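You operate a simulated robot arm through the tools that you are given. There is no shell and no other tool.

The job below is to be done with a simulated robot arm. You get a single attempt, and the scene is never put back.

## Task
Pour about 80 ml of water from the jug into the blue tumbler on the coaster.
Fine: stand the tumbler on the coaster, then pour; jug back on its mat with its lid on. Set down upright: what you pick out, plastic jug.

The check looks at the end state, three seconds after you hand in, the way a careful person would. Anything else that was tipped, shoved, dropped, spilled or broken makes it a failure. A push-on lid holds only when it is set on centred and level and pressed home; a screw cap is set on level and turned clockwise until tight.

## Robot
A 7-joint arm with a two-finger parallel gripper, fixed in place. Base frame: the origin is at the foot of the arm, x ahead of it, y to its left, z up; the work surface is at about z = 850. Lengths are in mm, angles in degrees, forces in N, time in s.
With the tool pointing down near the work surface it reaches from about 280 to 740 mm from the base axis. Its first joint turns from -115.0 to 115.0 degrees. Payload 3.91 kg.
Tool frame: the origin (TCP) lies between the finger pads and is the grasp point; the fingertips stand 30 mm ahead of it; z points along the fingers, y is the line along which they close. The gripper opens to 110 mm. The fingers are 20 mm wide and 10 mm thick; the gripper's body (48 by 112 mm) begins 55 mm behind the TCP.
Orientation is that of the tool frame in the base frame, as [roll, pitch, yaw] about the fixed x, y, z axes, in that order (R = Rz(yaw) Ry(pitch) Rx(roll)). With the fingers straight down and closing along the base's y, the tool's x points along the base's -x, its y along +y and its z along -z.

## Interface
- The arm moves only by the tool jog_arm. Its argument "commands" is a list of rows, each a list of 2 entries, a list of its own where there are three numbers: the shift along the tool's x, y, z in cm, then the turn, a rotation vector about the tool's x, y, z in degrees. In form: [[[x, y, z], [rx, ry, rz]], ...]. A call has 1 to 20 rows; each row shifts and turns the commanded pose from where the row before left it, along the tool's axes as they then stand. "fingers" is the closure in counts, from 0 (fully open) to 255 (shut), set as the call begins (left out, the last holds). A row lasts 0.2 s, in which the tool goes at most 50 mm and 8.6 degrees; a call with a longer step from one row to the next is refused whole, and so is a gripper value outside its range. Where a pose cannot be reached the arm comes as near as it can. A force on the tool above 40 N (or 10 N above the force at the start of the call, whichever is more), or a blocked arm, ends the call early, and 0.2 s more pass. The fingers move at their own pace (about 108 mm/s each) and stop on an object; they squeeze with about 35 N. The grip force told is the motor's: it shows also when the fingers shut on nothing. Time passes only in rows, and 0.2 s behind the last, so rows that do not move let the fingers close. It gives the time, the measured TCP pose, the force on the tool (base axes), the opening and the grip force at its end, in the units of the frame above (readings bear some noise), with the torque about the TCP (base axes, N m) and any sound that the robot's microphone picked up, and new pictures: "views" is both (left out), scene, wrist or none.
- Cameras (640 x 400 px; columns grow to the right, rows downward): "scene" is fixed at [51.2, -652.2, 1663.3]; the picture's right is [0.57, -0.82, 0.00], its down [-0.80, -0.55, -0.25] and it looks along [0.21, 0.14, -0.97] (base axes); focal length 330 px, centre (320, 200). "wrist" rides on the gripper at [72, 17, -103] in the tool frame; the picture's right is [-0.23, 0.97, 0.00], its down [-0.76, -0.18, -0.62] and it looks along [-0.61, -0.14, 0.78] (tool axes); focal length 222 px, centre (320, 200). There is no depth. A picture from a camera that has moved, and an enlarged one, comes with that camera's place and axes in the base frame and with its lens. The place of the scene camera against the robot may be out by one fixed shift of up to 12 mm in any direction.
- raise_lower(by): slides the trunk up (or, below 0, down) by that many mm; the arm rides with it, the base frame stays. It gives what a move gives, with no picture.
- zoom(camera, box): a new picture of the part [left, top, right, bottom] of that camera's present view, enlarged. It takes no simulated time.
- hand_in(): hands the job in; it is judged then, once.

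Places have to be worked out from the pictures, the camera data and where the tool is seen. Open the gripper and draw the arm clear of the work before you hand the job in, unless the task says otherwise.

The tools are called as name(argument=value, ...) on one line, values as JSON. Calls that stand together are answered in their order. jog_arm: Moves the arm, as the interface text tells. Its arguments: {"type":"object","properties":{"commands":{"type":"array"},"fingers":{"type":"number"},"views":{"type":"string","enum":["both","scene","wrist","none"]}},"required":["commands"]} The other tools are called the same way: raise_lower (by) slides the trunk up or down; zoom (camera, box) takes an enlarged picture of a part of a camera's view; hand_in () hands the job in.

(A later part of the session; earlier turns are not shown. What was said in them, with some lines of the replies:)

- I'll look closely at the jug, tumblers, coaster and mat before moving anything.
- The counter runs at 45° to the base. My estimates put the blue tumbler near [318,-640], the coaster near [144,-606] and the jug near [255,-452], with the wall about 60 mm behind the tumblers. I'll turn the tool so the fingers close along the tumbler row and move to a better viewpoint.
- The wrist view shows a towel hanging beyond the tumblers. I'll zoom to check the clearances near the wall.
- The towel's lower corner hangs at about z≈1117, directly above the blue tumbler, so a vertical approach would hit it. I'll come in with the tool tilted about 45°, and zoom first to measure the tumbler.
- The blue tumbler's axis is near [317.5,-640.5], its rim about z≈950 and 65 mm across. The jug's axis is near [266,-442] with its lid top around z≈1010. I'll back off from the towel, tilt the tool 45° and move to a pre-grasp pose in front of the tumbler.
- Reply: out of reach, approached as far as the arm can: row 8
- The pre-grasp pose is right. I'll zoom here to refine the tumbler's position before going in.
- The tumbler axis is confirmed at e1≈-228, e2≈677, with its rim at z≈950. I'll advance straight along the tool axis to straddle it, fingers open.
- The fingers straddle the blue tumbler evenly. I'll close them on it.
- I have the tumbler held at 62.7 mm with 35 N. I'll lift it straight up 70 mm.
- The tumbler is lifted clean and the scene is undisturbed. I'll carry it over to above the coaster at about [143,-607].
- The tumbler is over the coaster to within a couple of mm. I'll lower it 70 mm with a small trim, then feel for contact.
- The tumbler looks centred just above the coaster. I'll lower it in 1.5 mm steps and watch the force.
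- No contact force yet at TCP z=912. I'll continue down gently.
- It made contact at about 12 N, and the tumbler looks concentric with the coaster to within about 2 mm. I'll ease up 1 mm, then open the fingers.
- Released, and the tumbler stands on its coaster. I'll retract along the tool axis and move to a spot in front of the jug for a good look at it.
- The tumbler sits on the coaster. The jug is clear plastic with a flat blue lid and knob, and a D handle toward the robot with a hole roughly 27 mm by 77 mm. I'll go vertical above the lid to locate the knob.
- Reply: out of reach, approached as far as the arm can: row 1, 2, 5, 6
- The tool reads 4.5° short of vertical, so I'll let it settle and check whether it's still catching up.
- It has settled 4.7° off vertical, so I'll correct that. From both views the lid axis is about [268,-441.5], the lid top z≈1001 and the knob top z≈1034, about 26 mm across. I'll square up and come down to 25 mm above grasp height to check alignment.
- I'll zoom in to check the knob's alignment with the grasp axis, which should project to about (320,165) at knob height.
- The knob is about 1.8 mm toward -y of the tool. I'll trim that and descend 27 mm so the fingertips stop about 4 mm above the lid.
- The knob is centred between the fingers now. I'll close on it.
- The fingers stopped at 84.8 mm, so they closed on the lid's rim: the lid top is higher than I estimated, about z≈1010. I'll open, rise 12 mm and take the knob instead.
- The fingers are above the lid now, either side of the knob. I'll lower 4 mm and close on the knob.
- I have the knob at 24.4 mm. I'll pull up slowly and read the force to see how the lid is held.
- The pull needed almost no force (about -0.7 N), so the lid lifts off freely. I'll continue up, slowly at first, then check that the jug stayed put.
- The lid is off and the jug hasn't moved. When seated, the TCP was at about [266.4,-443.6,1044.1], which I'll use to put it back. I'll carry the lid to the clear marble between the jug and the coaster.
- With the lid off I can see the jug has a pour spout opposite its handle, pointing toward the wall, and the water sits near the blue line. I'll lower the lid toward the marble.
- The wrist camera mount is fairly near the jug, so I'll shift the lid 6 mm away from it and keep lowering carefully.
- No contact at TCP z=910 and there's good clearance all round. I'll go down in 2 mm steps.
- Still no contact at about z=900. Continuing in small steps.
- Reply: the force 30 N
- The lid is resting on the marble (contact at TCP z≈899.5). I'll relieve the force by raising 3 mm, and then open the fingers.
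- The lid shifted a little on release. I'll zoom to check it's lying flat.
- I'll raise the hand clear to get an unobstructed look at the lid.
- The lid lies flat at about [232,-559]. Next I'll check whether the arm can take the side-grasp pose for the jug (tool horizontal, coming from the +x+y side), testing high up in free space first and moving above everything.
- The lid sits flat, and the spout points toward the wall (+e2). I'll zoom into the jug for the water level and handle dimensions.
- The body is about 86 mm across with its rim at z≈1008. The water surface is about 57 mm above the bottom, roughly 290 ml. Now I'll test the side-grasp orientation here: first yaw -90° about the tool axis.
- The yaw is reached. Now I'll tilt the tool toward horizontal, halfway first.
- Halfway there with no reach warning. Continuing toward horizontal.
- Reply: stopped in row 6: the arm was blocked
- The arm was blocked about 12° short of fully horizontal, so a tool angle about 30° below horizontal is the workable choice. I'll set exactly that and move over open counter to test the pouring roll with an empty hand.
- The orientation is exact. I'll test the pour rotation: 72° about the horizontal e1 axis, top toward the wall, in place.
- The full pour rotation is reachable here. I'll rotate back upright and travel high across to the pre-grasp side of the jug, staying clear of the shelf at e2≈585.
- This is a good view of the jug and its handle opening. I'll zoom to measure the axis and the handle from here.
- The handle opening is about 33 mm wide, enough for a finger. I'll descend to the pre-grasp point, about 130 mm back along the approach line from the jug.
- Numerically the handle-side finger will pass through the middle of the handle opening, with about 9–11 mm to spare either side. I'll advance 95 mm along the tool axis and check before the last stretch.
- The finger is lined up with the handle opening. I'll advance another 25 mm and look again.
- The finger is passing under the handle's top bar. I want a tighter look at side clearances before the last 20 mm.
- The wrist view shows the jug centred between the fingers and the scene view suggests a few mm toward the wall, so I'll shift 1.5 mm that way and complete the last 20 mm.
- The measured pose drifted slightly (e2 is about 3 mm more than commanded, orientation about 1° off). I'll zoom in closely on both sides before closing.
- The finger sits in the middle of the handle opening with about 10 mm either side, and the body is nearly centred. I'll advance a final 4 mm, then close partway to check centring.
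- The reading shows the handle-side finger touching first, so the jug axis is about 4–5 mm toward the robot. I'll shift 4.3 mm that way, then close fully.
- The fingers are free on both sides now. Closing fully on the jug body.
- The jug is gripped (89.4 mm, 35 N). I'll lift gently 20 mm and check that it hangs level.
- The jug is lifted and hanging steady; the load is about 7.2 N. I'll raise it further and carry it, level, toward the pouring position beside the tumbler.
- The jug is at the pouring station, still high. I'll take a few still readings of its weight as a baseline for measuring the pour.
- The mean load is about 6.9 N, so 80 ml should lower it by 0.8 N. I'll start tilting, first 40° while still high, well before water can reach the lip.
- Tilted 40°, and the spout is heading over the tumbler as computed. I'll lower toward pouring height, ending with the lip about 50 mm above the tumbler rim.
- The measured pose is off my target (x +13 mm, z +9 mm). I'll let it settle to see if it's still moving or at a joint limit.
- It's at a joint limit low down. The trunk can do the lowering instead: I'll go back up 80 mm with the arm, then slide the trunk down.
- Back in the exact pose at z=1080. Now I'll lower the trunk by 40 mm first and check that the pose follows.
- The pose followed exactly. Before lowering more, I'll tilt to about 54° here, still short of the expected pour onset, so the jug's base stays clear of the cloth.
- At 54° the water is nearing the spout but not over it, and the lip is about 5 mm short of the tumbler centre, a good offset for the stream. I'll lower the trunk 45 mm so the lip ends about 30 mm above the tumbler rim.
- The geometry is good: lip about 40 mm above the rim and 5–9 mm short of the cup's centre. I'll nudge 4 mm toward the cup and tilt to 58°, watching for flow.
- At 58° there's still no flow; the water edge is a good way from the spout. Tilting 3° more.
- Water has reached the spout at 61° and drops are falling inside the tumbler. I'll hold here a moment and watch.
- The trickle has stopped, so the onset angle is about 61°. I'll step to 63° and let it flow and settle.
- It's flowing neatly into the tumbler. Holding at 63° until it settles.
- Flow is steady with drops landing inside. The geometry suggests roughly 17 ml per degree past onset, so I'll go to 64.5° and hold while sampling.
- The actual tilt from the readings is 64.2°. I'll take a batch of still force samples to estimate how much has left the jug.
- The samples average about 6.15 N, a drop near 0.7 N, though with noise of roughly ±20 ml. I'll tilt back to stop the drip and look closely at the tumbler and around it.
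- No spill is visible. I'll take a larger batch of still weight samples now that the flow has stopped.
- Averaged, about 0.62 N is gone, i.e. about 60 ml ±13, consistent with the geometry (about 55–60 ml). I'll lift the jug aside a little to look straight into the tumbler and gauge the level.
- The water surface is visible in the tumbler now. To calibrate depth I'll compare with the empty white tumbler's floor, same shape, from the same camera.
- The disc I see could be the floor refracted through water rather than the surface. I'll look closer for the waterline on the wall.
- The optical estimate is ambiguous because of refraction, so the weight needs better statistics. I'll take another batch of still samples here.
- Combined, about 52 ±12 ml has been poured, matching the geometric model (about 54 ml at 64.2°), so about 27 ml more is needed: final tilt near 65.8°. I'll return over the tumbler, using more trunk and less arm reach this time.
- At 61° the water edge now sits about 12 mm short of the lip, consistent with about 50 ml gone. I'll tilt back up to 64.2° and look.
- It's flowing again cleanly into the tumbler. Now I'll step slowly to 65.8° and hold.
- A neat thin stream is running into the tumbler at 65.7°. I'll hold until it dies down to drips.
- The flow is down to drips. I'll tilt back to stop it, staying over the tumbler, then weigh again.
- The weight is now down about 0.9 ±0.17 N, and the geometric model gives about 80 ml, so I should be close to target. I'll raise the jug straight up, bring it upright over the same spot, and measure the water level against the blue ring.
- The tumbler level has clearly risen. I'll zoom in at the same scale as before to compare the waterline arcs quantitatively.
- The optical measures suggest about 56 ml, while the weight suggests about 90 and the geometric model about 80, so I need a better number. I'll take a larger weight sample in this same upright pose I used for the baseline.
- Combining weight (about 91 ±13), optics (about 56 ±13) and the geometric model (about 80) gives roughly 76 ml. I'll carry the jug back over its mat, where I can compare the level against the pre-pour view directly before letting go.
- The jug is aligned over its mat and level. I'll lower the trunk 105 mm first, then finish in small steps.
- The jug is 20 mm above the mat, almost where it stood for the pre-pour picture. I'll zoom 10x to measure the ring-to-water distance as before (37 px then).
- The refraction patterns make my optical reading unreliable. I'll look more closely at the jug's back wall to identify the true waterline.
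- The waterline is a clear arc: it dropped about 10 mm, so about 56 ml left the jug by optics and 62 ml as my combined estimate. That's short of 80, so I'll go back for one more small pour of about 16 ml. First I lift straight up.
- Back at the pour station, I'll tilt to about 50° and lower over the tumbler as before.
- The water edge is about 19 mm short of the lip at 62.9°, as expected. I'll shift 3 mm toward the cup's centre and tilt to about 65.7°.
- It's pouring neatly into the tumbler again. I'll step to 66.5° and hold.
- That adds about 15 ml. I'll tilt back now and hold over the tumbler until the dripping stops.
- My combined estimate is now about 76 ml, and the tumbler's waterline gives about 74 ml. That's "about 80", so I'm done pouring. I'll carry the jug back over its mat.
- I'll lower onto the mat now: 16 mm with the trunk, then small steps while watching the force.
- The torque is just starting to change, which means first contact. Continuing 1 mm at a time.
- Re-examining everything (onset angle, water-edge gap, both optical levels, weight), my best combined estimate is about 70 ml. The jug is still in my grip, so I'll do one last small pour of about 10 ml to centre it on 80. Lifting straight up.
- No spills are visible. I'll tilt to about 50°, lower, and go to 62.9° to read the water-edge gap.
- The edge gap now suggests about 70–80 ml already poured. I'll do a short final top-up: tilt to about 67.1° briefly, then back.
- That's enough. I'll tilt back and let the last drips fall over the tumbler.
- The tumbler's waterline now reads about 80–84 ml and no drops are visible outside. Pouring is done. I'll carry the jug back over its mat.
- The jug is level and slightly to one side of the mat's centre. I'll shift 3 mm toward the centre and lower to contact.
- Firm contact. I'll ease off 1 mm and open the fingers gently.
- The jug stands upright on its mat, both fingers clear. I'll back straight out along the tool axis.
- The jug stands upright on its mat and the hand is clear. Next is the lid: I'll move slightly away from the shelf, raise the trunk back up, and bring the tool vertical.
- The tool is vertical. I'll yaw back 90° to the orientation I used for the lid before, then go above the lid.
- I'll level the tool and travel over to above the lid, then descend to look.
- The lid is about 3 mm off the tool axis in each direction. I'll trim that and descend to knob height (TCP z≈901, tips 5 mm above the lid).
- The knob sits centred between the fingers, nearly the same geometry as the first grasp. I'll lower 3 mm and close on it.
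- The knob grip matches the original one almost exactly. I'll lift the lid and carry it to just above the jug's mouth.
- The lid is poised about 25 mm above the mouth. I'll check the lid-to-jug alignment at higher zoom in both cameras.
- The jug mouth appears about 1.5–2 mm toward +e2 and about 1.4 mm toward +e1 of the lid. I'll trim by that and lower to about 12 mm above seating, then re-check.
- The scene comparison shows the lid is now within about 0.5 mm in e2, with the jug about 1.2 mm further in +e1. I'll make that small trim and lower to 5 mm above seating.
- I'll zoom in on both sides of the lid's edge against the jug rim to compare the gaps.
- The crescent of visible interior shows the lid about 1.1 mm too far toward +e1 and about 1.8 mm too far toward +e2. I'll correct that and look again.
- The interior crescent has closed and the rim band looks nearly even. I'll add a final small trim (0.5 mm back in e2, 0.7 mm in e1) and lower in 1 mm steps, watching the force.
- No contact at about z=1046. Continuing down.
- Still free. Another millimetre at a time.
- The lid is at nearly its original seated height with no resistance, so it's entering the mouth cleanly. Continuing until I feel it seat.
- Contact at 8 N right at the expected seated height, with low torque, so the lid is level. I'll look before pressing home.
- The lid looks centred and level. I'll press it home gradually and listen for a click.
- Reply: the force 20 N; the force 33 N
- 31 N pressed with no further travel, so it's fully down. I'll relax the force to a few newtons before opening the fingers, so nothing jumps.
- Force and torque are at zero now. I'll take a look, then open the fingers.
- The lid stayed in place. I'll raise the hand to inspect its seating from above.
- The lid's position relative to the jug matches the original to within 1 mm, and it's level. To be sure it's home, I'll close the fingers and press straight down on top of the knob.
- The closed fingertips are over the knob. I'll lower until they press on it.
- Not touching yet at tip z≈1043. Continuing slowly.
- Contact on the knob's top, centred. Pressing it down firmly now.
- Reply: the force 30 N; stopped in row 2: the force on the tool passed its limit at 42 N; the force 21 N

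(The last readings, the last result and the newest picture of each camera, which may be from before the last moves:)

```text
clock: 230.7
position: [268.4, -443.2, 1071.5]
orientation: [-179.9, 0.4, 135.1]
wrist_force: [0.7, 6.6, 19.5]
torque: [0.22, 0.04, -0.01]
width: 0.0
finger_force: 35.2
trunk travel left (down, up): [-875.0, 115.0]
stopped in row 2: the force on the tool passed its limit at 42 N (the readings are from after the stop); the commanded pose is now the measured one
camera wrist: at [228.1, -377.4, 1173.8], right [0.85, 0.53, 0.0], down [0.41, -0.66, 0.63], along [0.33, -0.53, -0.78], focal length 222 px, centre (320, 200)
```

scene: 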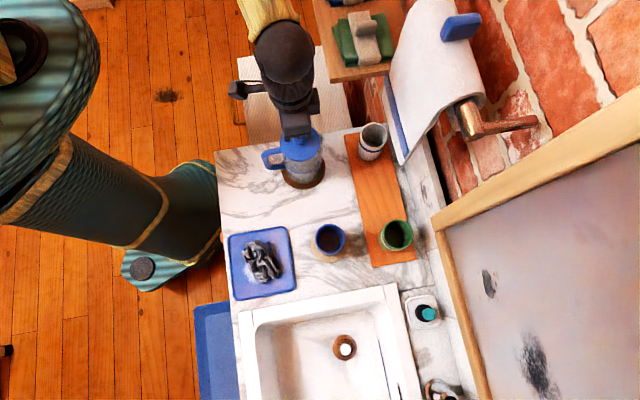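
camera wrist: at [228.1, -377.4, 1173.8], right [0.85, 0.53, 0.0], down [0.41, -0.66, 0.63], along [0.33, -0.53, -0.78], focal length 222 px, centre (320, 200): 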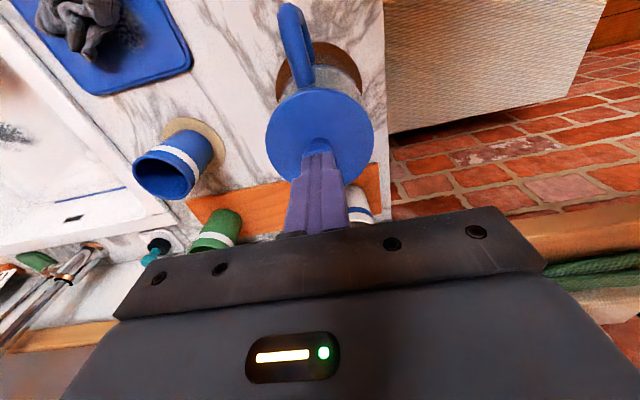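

Pressed with 42 N, so the lid is home. I'll lift the hand straight up off the knob and clear of the work.

jog_arm(commands=[[[0, 0, -0.2], [0, 0, 0]], [[0, 0, -0.5], [0, 0, 0]], [[0, 0, -1.5], [0, 0, 0]], [[0, 0, -3.0], [0, 0, 0]], [[0, 0, -3.0], [0, 0, 0]], [[0, 0, 0], [0, 0, 0]]])

zoom(camera="scene", box=[265, 115, 335, 185])

zoom(camera="wrist", box=[240, 0, 400, 140])

```text
clock: 232.1
position: [268.6, -445.5, 1149.8]
orientation: [179.9, 0.2, 135.2]
wrist_force: [0.3, 0.2, -1.7]
torque: [-0.03, 0.04, 0.01]
width: 0.0
finger_force: 34.9
trunk travel left (down, up): [-875.0, 115.0]
camera wrist: at [229.6, -379.2, 1254.1], right [0.85, 0.53, 0.0], down [0.41, -0.66, 0.62], along [0.33, -0.53, -0.78], focal length 222 px, centre (320, 200)
```

scene: 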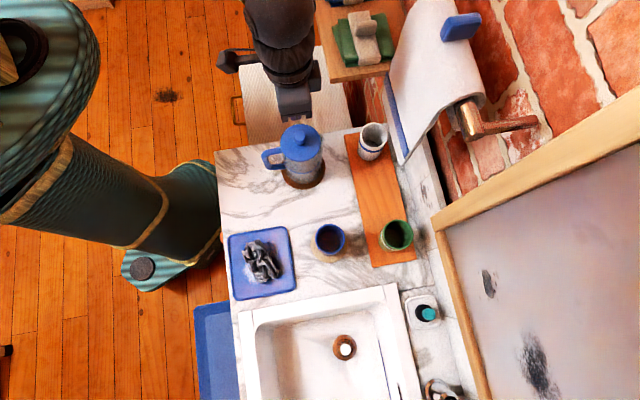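
wrist: 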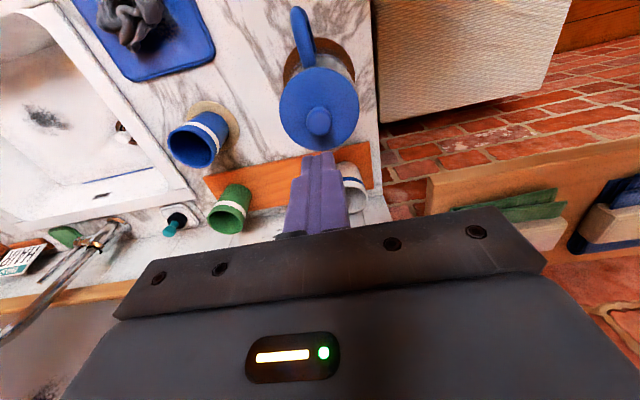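

```text
5.71 times, centred on (300, 150) of scene
camera zoom: at [51.2, -652.2, 1663.3], right [0.57, -0.82, 0.0], down [-0.8, -0.55, -0.25], along [0.21, 0.14, -0.97], focal length 1883 px, centre (434, 486)
```

zoom: 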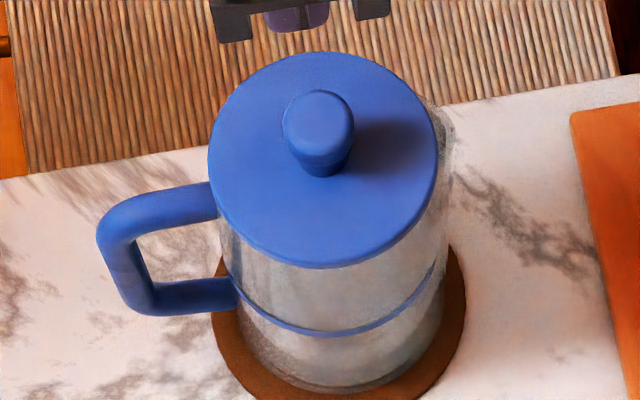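

```text
2.86 times, centred on (320, 70) of wrist
camera zoom: at [229.6, -379.2, 1254.1], right [0.85, 0.53, 0.0], down [0.41, -0.66, 0.62], along [0.33, -0.53, -0.78], focal length 635 px, centre (320, 571)
```

zoom: 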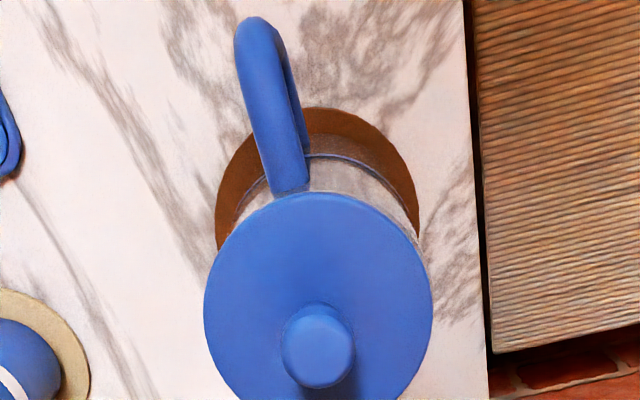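

The lid is level, and pressing it nudged it by about 1 mm. I want a side-on look to confirm it sits flush on the rim, so I'll tilt the tool and view the jug from the handle side.

jog_arm(commands=[[[0, 0, 0], [0, -7.5, 0]], [[0, 0, 0], [0, -7.5, 0]], [[0, 0, 0], [0, -7.5, 0]], [[0, 0, 0], [0, -7.5, 0]], [[0, 0, 0], [0, -7.5, 0]], [[0, 0, 0], [0, -7.5, 0]], [[3.66, -0.28, -0.495], [0, 0, 0]], [[3.66, -0.28, -0.495], [0, 0, 0]], [[3.66, -0.28, -0.495], [0, 0, 0]], [[3.66, -0.28, -0.495], [0, 0, 0]], [[3.66, -0.28, -0.495], [0, 0, 0]], [[0, 0, 0], [0, 0, 0]], [[0, 0, 0], [0, 0, 0]]], fingers=255)

zoom(camera="wrist", box=[250, 60, 430, 240])

```text
clock: 234.9
position: [153.2, -362.0, 1033.5]
orientation: [179.9, 45.2, 135.1]
wrist_force: [-0.3, 0.1, -0.7]
torque: [0.0, 0.01, -0.01]
width: 0.0
finger_force: 34.9
out of reach, approached as far as the arm can: row 10, 11
trunk travel left (down, up): [-875.0, 115.0]
camera wrist: at [76.9, -260.1, 1056.1], right [0.8, 0.58, 0.16], down [-0.06, -0.19, 0.98], along [0.6, -0.79, -0.12], focal length 222 px, centre (320, 200)
```

scene: 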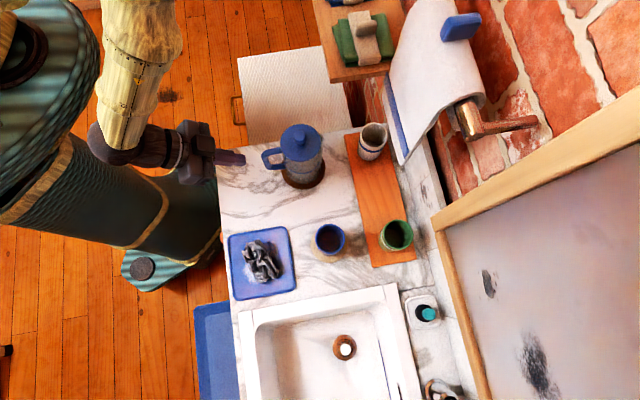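
wrist: 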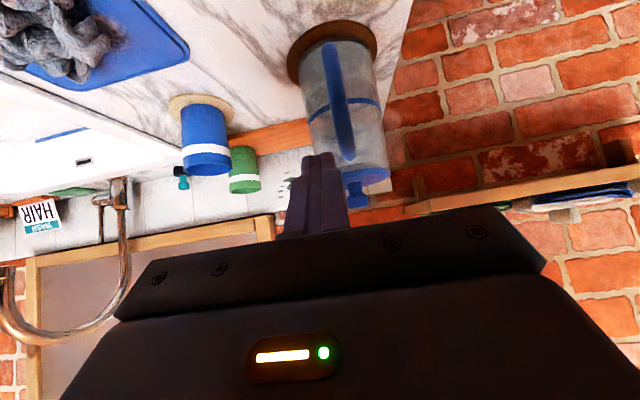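

```text
2.22 times, centred on (340, 150) of wrist
camera zoom: at [76.9, -260.1, 1056.1], right [0.8, 0.58, 0.16], down [-0.06, -0.19, 0.98], along [0.6, -0.79, -0.12], focal length 494 px, centre (276, 311)
```

zoom: 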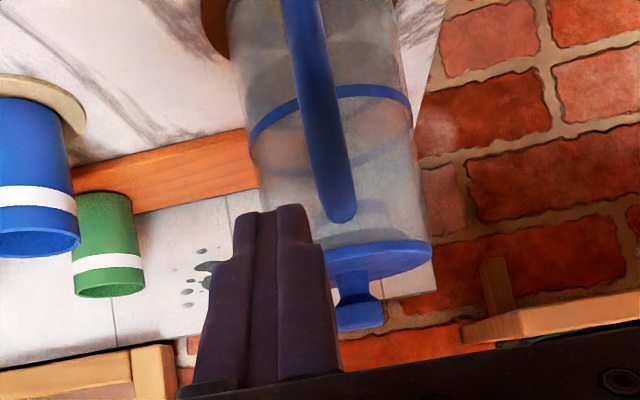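

The closed fingers block part of the lid, so I'll open them to see the whole rim line.

jog_arm(commands=[[[0, 0, 0], [0, 0, 0]], [[0, 0, 0], [0, 0, 0]], [[0, 0, 0], [0, 0, 0]], [[0, 0, 0], [0, 0, 0]]], fingers=0, views="wrist")

zoom(camera="wrist", box=[290, 110, 410, 220])

```text
clock: 235.9
position: [153.4, -362.7, 1033.6]
orientation: [179.9, 45.2, 134.9]
wrist_force: [1.8, 0.1, -0.2]
torque: [0.01, 0.03, -0.04]
width: 110.1
finger_force: 0.0
trunk travel left (down, up): [-875.0, 115.0]
camera wrist: at [77.2, -259.9, 1056.3], right [0.8, 0.58, 0.16], down [-0.06, -0.19, 0.98], along [0.6, -0.79, -0.12], focal length 222 px, centre (320, 200)
```

wrist: 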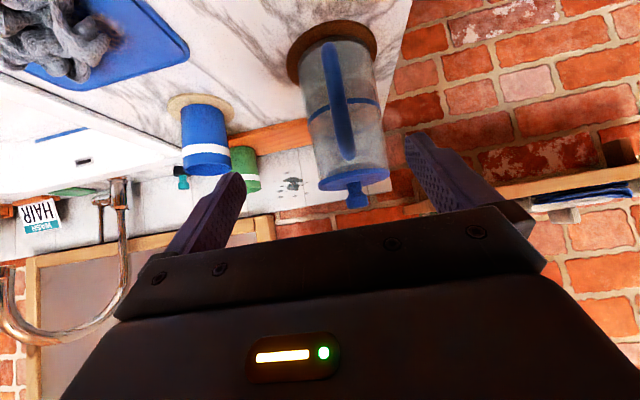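

```text
3.64 times, centred on (350, 165) of wrist
camera zoom: at [77.2, -259.9, 1056.3], right [0.8, 0.58, 0.16], down [-0.06, -0.19, 0.98], along [0.6, -0.79, -0.12], focal length 808 px, centre (211, 327)
```

zoom: 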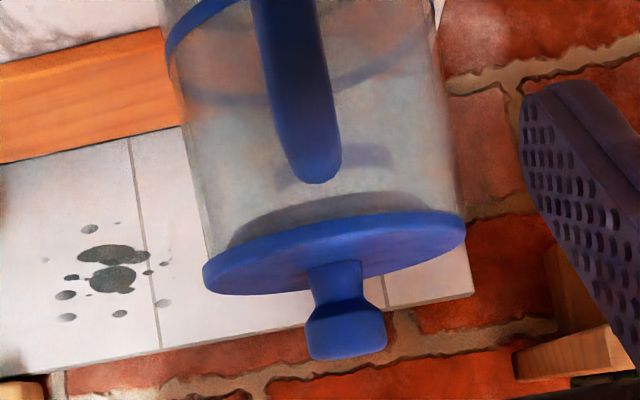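

The lid sits flush on the rim with its plug inside the mouth, square to the jug's axis. One closer zoom at both ends to be sure there's no gap.

zoom(camera="wrist", box=[310, 155, 350, 195])

zoom(camera="wrist", box=[360, 150, 400, 190])

zoom(camera="scene", box=[240, 110, 420, 280])

```text
10.00 times, centred on (330, 175) of wrist
camera zoom: at [77.2, -259.9, 1056.3], right [0.8, 0.58, 0.16], down [-0.06, -0.19, 0.98], along [0.6, -0.79, -0.12], focal length 2221 px, centre (220, 450)
```

zoom: 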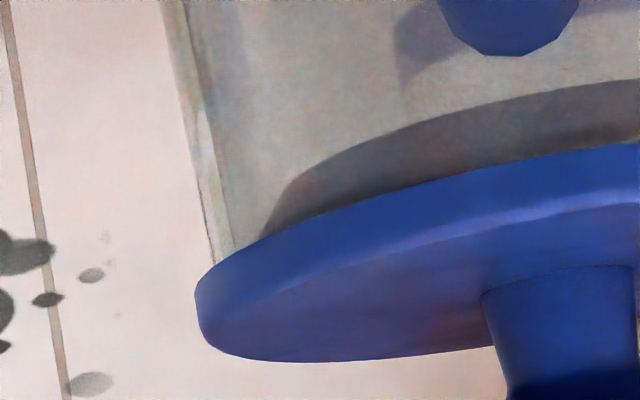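

```text
10.00 times, centred on (380, 170) of wrist
camera zoom: at [77.2, -259.9, 1056.3], right [0.8, 0.58, 0.16], down [-0.06, -0.19, 0.98], along [0.6, -0.79, -0.12], focal length 2221 px, centre (-280, 500)
```

zoom: 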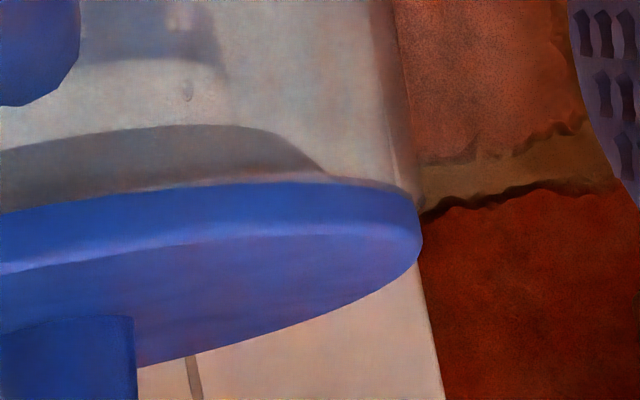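

```text
2.35 times, centred on (330, 195) of scene
camera zoom: at [51.2, -652.2, 1663.3], right [0.57, -0.82, 0.0], down [-0.8, -0.55, -0.25], along [0.21, 0.14, -0.97], focal length 775 px, centre (296, 212)
```

zoom: 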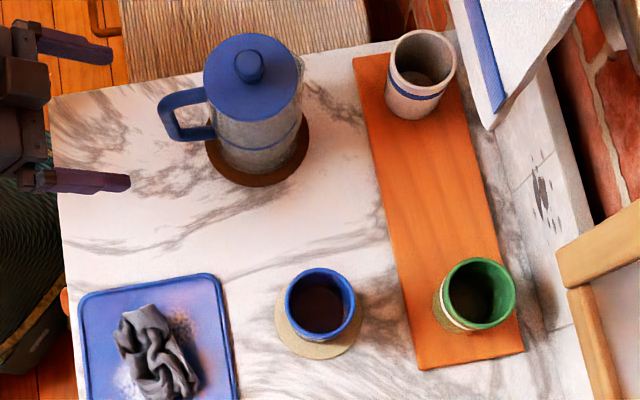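

The lid is flush with its plug inside the mouth. A last zoom around the tumbler and coaster to check for drops and level.

zoom(camera="scene", box=[305, 212, 360, 267])

zoom(camera="wrist", box=[150, 80, 280, 210])

```text
7.27 times, centred on (332, 240) of scene
camera zoom: at [51.2, -652.2, 1663.3], right [0.57, -0.82, 0.0], down [-0.8, -0.55, -0.25], along [0.21, 0.14, -0.97], focal length 2396 px, centre (229, -87)
```

zoom: 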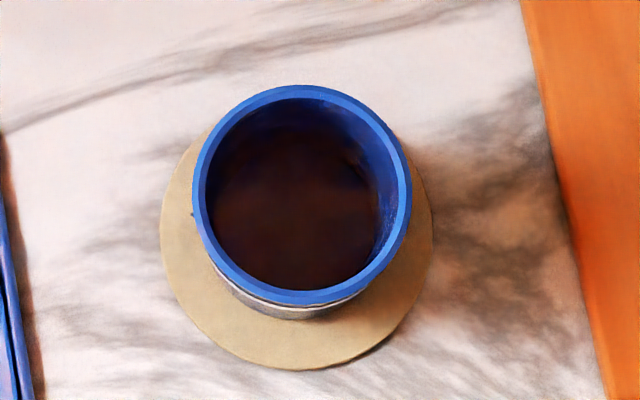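

```text
3.08 times, centred on (215, 145) of wrist
camera zoom: at [77.2, -259.9, 1056.3], right [0.8, 0.58, 0.16], down [-0.06, -0.19, 0.98], along [0.6, -0.79, -0.12], focal length 684 px, centre (643, 369)
```

zoom: 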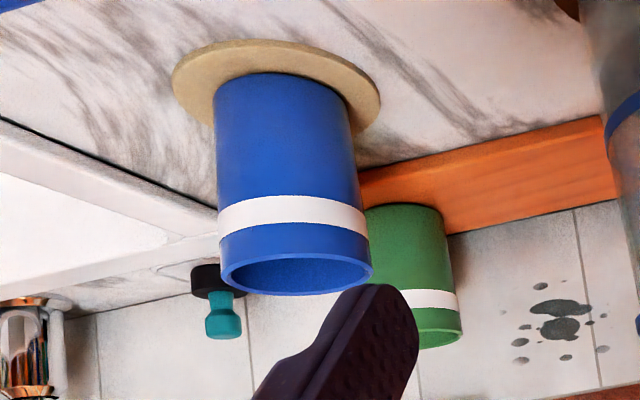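

All clean. One last unobstructed close-up of the water level to confirm the amount.

zoom(camera="scene", box=[318, 224, 348, 242])

zoom(camera="scene", box=[315, 225, 345, 255])

```text
16.00 times, centred on (333, 233) of scene
camera zoom: at [51.2, -652.2, 1663.3], right [0.57, -0.82, 0.0], down [-0.8, -0.55, -0.25], along [0.21, 0.14, -0.97], focal length 5272 px, centre (112, -328)
```

zoom: 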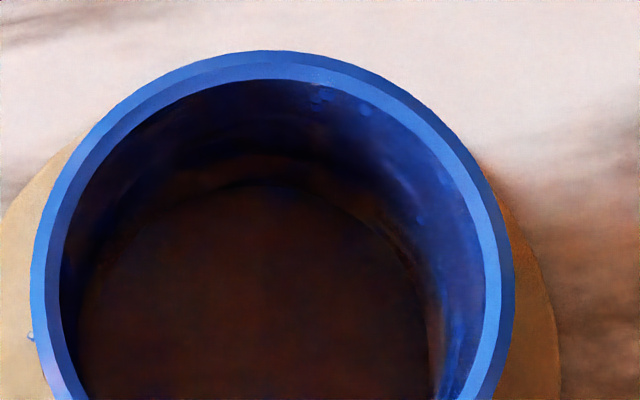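

```text
13.33 times, centred on (330, 240) of scene
camera zoom: at [51.2, -652.2, 1663.3], right [0.57, -0.82, 0.0], down [-0.8, -0.55, -0.25], along [0.21, 0.14, -0.97], focal length 4393 px, centre (187, -333)
```

zoom: 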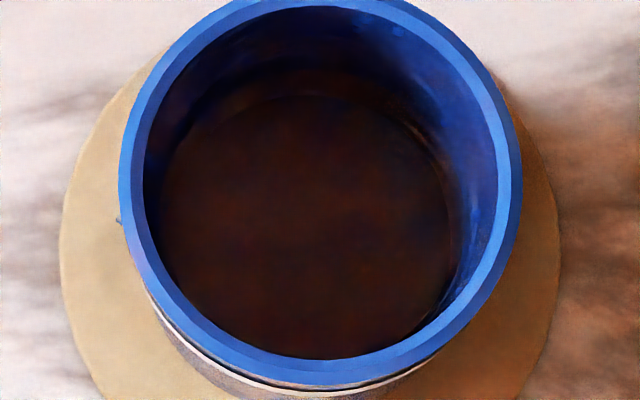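

The waterline reads about 78 ml. The gripper is open, so I'll draw the arm back a little further before handing in.

jog_arm(commands=[[[0, 0, -2.5], [0, 0, 0]], [[0, 0, -2.5], [0, 0, 0]], [[0, 0, 0], [0, 0, 0]], [[0, 0, 0], [0, 0, 0]]])

```text
clock: 236.9
position: [125.9, -367.7, 1056.7]
orientation: [179.8, 45.2, 135.0]
wrist_force: [0.6, -0.1, -0.1]
torque: [-0.02, 0.02, -0.02]
width: 110.0
finger_force: 0.0
out of reach, approached as far as the arm can: row 1, 2
trunk travel left (down, up): [-875.0, 115.0]
camera wrist: at [48.5, -266.2, 1080.3], right [0.8, 0.58, 0.16], down [-0.06, -0.19, 0.98], along [0.6, -0.79, -0.12], focal length 222 px, centre (320, 200)
```

scene: 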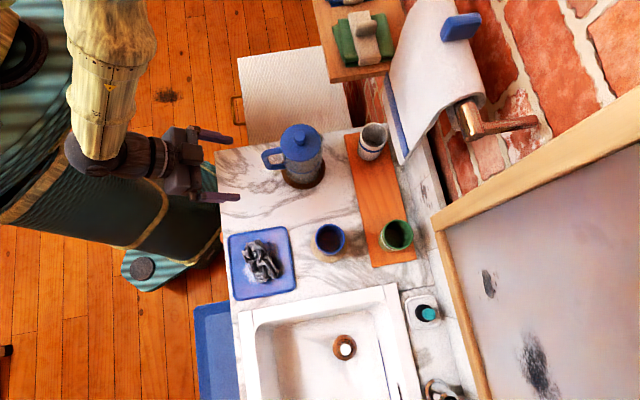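
wrist: 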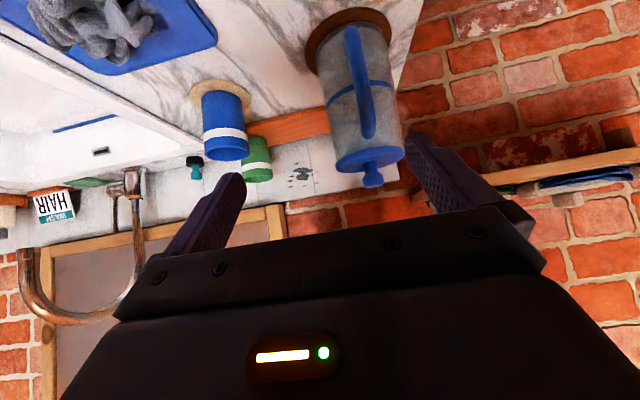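

The arm is clear and open. The blue tumbler stands on the coaster with about 80 ml in it, the jug is upright on its mat with the lid pressed home, and nothing else was disturbed. Handing in.

hand_in()

```text
The job is handed in.
```

I handed the job in: the blue tumbler stands upright on the coaster with roughly 80 ml of water in it. The jug is back upright on its mat with the lid on. I haven't seen the judge's result.

- **Amount poured:** this is an estimate. The final water level in the tumbler reads about 78 ml. My other measures, the jug's water level and its weight, ranged from about 60 to over 100 ml. I poured in four small steps to land near 80.
- **Lid:** I pressed it down with about 42 N. From the side it sits level and flush, with its plug inside the mouth. It is about 1 mm off its original centre. I heard no click, and I did not pull on it to test the hold.
- **Spills:** I saw no water on the counter or coaster. One small drop is stuck to the outside of the tumbler's rim.
- **Rest of the scene:** the white and green tumblers, the towel and the shelf look undisturbed. The gripper is open and the arm is drawn clear.
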